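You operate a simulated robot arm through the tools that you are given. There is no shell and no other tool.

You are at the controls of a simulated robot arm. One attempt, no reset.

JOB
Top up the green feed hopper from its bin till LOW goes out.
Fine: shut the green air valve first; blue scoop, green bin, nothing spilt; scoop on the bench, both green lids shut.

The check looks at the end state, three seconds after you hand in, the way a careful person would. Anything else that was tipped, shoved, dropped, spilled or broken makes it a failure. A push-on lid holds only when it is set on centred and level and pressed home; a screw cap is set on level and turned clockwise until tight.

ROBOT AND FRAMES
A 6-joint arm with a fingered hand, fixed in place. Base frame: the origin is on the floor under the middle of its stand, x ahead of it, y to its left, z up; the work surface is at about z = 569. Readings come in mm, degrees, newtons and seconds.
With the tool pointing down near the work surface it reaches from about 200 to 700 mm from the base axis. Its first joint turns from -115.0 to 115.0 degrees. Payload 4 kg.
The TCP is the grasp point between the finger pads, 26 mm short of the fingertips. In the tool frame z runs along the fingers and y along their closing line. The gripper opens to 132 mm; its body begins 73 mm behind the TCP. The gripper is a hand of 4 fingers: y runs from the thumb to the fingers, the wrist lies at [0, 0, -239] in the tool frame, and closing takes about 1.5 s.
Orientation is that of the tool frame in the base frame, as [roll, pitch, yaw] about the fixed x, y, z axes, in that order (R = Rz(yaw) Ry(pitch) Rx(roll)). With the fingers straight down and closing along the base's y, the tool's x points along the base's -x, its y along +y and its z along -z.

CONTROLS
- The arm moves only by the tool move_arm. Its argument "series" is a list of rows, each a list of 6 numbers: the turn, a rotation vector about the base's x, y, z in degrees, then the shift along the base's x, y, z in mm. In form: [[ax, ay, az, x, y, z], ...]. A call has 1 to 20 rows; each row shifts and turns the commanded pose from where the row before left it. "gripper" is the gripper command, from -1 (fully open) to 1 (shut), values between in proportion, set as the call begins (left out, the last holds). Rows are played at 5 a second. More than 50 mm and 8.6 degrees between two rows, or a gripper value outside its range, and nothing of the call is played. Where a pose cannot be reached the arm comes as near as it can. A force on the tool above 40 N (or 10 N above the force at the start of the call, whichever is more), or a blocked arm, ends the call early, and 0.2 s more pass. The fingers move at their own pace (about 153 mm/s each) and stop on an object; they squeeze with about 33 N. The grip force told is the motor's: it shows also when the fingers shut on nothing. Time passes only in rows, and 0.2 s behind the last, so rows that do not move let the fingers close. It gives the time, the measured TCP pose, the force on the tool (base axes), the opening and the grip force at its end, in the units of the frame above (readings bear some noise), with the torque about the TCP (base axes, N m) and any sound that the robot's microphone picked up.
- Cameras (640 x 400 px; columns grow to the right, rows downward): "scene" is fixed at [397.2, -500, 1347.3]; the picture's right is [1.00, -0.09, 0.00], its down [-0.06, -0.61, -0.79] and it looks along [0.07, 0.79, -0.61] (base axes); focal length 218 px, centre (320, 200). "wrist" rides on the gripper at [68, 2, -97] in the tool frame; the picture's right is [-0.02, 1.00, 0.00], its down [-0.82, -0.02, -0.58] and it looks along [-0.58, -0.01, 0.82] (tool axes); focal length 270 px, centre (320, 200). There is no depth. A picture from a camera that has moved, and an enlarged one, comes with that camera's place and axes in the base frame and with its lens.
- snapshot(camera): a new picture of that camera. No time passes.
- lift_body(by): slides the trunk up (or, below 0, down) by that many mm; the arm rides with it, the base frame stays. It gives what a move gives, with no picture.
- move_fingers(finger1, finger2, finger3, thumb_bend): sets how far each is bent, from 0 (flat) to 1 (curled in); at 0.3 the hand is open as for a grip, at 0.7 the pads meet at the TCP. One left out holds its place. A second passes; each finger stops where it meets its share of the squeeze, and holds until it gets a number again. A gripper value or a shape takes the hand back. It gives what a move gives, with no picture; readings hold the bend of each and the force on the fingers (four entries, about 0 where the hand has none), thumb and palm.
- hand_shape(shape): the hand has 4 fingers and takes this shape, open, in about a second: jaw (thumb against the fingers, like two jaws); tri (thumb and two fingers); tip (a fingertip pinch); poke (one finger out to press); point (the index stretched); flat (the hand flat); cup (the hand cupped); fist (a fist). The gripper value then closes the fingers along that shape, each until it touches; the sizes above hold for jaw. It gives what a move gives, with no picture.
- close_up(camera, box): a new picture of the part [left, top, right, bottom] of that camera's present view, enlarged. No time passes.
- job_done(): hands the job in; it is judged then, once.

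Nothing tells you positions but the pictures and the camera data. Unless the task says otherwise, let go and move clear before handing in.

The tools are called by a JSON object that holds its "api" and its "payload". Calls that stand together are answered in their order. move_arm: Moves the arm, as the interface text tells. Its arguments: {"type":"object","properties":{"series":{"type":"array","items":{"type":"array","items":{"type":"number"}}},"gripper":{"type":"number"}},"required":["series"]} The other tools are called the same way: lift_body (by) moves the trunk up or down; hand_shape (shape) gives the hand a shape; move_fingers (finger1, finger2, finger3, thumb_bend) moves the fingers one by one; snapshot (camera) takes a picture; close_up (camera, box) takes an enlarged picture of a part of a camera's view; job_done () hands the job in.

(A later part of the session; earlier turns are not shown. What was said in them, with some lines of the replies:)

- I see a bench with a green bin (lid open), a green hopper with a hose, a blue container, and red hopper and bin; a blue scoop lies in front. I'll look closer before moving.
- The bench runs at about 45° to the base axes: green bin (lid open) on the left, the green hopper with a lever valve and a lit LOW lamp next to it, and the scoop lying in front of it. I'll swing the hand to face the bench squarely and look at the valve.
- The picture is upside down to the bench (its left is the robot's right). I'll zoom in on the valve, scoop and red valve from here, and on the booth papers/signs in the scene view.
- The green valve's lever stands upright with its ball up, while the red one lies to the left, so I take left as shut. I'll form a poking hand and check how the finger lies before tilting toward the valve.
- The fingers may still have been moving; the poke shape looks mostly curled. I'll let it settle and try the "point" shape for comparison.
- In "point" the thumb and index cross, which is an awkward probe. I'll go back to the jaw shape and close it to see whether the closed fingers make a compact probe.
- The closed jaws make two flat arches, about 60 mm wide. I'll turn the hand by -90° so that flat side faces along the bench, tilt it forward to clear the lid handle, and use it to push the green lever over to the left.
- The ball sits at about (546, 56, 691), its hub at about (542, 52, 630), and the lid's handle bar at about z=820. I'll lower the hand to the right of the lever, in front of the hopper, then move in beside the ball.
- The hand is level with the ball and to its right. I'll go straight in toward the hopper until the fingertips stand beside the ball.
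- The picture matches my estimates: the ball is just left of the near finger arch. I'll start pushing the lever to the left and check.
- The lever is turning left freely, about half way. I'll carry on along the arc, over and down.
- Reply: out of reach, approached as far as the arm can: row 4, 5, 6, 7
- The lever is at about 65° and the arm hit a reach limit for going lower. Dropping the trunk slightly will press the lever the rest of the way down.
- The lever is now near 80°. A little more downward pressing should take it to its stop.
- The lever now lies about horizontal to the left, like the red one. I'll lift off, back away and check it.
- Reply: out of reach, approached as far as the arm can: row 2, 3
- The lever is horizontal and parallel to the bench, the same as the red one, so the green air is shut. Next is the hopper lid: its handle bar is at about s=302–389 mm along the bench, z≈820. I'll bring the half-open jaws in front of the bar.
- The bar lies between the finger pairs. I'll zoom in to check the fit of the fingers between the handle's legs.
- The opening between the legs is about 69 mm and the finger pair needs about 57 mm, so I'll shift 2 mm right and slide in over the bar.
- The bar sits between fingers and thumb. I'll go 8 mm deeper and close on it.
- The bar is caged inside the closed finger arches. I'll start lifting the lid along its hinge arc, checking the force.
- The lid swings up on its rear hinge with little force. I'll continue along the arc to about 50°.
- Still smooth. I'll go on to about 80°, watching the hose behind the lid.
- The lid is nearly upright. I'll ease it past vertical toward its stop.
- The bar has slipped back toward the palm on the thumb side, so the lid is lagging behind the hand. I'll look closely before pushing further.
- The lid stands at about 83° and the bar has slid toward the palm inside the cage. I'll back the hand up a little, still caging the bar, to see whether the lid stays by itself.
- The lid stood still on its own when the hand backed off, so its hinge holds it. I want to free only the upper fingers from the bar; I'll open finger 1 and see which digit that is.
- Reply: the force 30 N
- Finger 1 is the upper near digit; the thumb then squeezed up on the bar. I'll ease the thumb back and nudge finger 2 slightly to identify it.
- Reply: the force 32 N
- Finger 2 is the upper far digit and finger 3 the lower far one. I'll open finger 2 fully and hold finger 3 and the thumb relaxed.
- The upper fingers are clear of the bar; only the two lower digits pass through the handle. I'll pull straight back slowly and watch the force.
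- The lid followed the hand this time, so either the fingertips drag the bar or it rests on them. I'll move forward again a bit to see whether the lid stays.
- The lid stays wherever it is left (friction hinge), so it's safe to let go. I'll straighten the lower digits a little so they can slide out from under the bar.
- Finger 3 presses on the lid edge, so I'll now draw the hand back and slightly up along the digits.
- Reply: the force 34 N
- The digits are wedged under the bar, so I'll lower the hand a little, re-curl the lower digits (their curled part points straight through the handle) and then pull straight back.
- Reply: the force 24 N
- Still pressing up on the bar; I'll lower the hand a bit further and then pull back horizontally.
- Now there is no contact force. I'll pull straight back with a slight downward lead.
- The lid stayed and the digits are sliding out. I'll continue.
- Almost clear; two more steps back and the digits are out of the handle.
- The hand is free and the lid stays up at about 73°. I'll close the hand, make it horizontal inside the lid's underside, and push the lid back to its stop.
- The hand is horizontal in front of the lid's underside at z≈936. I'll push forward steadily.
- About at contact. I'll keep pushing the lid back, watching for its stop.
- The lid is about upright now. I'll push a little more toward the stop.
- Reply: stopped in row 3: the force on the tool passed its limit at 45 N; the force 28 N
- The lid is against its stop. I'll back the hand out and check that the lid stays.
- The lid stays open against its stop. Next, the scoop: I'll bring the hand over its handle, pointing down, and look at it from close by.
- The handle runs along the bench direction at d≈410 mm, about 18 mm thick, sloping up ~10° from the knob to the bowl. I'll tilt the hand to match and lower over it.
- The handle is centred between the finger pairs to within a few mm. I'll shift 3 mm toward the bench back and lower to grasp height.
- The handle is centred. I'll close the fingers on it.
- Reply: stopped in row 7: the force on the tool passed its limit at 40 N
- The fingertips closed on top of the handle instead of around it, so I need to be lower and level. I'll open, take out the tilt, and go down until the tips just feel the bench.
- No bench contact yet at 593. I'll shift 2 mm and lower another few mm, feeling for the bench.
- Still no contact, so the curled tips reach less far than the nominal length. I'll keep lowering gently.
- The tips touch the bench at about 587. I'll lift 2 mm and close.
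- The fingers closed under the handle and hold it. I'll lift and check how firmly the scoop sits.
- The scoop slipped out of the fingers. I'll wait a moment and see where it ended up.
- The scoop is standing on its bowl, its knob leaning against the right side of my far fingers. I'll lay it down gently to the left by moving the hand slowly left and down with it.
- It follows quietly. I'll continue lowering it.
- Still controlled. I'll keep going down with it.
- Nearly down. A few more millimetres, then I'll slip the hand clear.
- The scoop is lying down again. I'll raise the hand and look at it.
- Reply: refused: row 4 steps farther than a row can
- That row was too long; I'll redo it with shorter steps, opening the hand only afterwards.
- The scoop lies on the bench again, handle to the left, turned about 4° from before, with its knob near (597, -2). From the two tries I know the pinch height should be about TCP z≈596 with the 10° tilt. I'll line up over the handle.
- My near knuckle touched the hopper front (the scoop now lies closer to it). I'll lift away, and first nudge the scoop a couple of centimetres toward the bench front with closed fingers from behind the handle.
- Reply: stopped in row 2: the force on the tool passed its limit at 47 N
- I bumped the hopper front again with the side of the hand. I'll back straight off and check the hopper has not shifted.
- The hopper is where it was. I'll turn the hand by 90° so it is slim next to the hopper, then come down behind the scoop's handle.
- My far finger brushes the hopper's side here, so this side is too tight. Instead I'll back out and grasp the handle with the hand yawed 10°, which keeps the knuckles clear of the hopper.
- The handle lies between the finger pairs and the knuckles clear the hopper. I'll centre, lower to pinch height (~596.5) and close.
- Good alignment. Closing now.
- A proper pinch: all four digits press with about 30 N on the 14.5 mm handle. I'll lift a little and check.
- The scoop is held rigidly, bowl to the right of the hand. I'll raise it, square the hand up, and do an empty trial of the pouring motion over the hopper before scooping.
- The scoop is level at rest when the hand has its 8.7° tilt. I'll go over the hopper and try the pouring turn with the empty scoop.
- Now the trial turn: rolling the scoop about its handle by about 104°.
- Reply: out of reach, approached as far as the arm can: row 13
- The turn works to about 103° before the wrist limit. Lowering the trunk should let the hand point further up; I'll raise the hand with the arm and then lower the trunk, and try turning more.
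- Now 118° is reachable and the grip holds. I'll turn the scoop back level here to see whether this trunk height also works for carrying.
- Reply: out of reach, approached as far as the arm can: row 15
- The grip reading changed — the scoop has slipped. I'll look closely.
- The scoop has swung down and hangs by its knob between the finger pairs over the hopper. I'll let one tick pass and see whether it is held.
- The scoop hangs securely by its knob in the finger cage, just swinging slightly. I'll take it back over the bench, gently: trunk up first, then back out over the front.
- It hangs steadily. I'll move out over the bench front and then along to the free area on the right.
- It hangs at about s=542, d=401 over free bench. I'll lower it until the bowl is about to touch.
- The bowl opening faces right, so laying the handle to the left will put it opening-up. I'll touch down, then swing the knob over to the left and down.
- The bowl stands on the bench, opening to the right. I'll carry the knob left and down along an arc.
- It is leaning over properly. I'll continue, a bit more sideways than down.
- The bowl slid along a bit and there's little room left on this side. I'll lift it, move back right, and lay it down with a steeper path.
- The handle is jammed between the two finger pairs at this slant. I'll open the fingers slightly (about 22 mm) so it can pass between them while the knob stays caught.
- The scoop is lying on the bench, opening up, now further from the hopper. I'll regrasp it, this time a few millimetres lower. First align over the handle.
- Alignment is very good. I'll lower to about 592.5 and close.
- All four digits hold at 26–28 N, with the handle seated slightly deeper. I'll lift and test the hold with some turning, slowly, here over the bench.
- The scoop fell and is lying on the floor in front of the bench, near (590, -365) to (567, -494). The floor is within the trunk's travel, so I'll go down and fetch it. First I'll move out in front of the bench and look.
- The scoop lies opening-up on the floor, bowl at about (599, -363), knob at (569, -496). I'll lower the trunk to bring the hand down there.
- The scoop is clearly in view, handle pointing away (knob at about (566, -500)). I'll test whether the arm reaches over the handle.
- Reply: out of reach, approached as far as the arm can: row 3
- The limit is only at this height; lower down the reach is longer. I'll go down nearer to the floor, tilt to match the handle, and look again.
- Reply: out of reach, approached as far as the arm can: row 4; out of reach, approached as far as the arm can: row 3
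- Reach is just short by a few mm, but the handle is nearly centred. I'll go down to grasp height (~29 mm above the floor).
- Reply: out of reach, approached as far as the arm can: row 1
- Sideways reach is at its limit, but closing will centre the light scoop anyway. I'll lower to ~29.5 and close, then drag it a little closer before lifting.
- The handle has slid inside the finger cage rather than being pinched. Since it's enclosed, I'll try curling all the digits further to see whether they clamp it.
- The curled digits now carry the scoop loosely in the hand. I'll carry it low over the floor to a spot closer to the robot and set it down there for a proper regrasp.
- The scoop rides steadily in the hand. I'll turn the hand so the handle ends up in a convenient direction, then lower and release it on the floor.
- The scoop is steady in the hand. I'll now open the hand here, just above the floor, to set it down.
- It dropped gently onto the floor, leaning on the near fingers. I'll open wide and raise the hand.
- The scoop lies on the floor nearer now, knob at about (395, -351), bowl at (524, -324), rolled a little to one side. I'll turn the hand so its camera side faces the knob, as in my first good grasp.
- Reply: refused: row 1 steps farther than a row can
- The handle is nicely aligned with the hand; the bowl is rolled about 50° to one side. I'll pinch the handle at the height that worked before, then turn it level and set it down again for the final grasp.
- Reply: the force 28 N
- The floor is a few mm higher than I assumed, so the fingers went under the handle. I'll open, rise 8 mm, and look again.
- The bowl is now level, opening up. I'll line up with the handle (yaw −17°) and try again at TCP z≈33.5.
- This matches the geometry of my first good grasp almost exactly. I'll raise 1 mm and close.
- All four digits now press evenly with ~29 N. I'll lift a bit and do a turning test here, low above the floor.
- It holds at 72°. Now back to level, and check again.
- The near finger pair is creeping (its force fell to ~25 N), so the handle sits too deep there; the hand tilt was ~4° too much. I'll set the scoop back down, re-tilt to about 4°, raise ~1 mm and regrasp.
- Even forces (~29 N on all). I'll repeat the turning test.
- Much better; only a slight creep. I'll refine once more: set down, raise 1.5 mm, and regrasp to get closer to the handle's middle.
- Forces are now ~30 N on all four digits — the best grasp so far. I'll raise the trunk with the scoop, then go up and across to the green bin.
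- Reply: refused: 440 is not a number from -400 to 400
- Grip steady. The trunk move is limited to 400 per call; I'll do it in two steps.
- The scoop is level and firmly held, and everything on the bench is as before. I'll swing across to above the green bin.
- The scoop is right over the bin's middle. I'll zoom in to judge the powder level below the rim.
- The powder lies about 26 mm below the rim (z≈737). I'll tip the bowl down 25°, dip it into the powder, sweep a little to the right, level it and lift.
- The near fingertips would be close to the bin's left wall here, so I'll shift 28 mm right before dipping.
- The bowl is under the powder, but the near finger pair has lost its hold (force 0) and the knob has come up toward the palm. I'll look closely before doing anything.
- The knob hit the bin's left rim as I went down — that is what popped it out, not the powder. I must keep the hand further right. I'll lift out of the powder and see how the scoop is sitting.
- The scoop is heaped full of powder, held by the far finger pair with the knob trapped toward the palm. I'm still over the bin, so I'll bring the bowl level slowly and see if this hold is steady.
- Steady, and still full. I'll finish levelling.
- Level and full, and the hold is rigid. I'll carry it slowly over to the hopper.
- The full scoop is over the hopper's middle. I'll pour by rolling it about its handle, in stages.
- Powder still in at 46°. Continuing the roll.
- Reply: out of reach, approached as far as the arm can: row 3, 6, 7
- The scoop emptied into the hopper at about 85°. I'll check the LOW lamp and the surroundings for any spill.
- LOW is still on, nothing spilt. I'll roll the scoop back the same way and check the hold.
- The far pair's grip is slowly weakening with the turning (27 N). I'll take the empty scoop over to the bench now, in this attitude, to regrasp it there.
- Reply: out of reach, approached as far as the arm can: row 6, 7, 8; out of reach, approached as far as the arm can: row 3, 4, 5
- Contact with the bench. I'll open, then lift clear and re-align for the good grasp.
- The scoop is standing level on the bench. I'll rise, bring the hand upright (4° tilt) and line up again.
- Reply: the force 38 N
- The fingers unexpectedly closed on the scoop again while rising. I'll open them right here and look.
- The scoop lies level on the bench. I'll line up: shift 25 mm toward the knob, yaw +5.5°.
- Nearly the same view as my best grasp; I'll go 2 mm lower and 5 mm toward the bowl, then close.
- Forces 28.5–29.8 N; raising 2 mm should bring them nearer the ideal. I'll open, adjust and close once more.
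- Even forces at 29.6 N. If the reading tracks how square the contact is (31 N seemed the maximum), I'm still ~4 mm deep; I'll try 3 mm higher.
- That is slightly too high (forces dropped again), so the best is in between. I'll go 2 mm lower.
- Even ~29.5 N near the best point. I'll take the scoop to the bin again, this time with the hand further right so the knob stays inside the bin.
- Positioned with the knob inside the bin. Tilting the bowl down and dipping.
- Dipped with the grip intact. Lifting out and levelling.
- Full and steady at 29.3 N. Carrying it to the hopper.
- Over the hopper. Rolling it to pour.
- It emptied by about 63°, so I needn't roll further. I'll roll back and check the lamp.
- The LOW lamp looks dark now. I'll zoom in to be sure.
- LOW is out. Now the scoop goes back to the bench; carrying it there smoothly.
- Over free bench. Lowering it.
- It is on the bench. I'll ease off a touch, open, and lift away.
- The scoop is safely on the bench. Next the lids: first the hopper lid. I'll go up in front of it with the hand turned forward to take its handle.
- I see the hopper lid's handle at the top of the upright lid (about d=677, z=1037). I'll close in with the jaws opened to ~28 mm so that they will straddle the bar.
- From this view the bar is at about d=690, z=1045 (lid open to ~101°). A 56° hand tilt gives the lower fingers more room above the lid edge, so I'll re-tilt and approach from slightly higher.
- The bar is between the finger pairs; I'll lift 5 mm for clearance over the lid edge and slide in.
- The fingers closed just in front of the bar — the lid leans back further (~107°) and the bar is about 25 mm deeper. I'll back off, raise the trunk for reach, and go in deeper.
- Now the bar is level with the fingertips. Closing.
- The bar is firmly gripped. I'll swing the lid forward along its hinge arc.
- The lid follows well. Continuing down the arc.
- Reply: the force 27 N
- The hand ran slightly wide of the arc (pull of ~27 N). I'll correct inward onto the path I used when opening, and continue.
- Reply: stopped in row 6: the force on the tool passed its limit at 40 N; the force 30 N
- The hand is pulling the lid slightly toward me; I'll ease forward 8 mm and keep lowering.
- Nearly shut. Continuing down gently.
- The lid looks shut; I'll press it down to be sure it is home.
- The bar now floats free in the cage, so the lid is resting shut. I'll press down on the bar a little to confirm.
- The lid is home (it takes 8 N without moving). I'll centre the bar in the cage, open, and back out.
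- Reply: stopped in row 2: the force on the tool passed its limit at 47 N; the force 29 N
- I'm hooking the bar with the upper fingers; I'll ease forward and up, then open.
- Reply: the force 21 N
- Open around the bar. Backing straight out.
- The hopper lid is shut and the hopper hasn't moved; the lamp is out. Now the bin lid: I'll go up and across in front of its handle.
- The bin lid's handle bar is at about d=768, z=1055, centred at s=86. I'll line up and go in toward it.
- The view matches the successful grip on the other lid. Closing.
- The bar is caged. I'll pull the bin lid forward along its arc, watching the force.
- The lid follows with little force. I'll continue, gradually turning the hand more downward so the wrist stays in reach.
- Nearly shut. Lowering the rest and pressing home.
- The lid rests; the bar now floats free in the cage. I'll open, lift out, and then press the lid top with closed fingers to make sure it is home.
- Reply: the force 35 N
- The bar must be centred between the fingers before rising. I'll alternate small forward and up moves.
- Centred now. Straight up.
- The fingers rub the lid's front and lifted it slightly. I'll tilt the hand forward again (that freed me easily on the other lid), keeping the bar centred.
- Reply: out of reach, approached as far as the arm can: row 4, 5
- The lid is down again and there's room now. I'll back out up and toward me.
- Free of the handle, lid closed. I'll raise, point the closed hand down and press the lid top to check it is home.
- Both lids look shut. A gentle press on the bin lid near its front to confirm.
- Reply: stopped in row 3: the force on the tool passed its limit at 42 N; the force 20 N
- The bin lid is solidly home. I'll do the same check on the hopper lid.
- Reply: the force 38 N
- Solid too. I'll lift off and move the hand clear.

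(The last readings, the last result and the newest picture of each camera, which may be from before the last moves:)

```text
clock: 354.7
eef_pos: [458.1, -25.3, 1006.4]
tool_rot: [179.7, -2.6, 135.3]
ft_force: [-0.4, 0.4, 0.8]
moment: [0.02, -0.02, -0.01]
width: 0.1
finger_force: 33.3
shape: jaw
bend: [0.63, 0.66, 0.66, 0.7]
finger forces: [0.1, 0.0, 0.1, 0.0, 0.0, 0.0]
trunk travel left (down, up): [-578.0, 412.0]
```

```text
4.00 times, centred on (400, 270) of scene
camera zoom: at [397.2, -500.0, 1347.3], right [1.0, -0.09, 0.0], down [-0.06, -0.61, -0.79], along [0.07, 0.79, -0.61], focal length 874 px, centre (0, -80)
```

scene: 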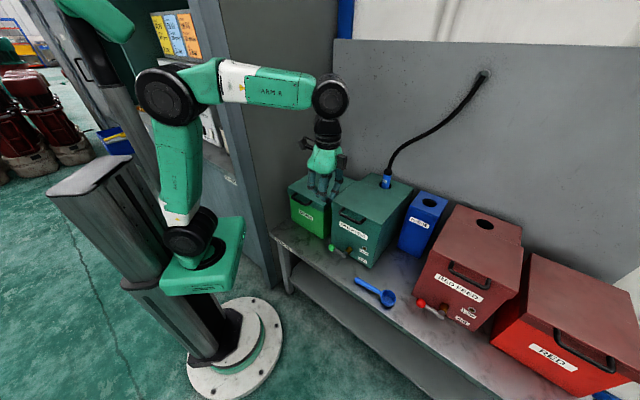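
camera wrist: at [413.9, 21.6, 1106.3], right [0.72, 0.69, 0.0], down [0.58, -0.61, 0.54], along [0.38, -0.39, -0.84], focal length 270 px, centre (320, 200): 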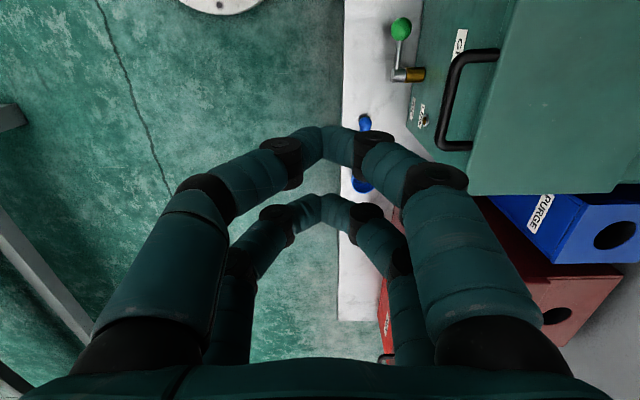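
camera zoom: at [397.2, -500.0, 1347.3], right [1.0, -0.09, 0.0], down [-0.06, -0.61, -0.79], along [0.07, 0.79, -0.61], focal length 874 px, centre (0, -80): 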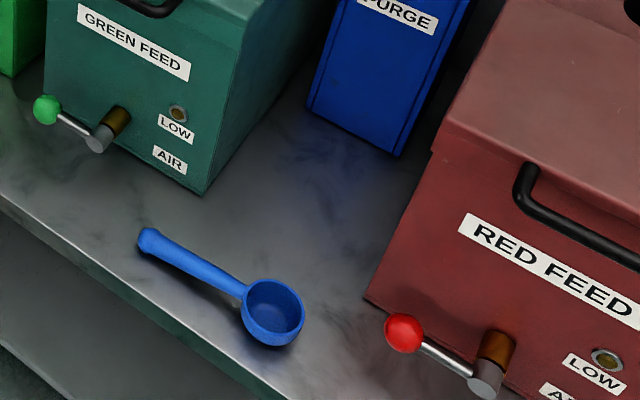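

Everything looks in place. One last close look at the bench around the bin and hopper for any spilt powder.

{"api": "close_up", "payload": {"camera": "scene", "box": [275, 215, 345, 265]}}

{"api": "close_up", "payload": {"camera": "scene", "box": [350, 225, 420, 285]}}

{"api": "close_up", "payload": {"camera": "wrist", "box": [330, 0, 490, 200]}}

```text
8.00 times, centred on (310, 240) of scene
camera zoom: at [397.2, -500.0, 1347.3], right [1.0, -0.09, 0.0], down [-0.06, -0.61, -0.79], along [0.07, 0.79, -0.61], focal length 1748 px, centre (400, -120)
```

zoom: 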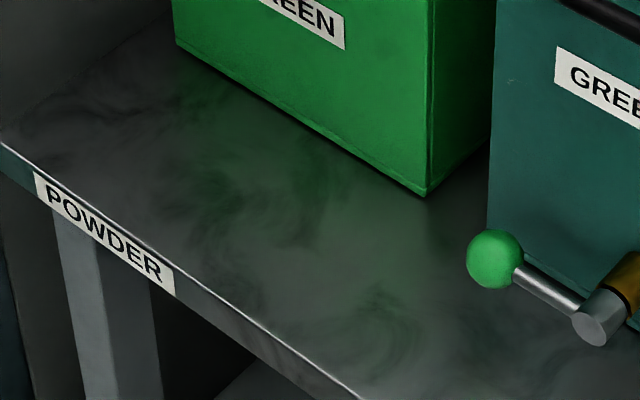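

```text
6.67 times, centred on (385, 255) of scene
camera zoom: at [397.2, -500.0, 1347.3], right [1.0, -0.09, 0.0], down [-0.06, -0.61, -0.79], along [0.07, 0.79, -0.61], focal length 1457 px, centre (-113, -167)
```

zoom: 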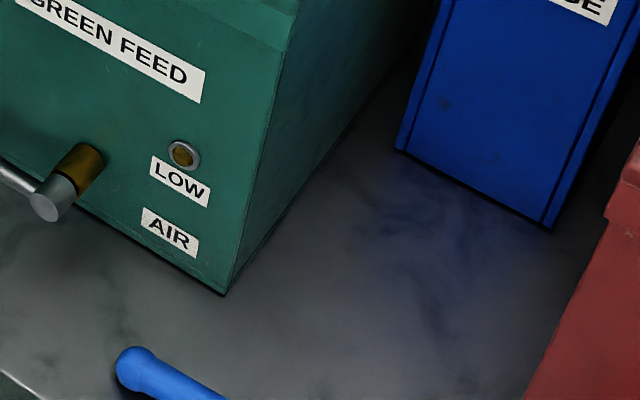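

```text
2.00 times, centred on (410, 100) of wrist
camera zoom: at [413.9, 21.6, 1106.3], right [0.72, 0.69, 0.0], down [0.58, -0.61, 0.54], along [0.38, -0.39, -0.84], focal length 541 px, centre (140, 400)
```

zoom: 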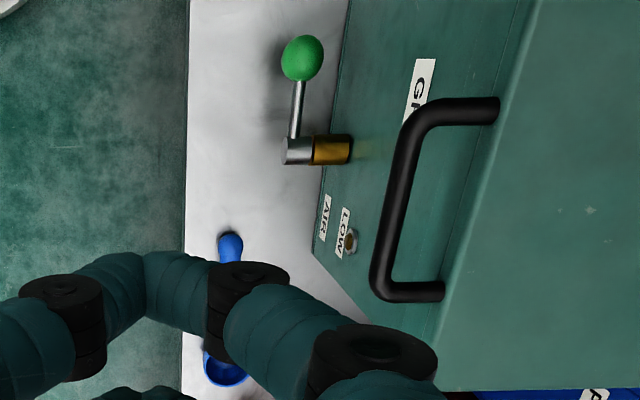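

The green valve lever is over to the left, LOW is out, both green lids are shut and the scoop is on the bench. I see no powder on the bench, only coloured reflections, and the hand is clear. Handing in now.

{"api": "job_done", "payload": {}}

```text
The job is handed in.
```

The green feed hopper is topped up and LOW is out; it took two scoops from the green bin. The job is handed in, but I haven't been told the check's verdict.

- **Air valve:** shut first. I took lever-left as shut because the red valve's lever lies that way; nothing on the valve marks it.
- **Lids:** both green lids are closed. I pressed each with about 40 N and neither moved.
- **Scoop:** lying empty on the bench in front of the hopper, opening up.
- **Spills:** I saw no powder on the bench. What looks like tint near the bin and the purge box is reflection.

**Mishaps on the way:**
- While still empty, the scoop slipped out of the fingers several times, and once fell off the bench onto the floor. I picked it up and used it without cleaning it, so floor dirt could have got into the powder.
- The hand bumped the hopper front a couple of times (up to about 47 N), and I pulled on its lid handle about as hard once. The hopper's position in the pictures did not change.
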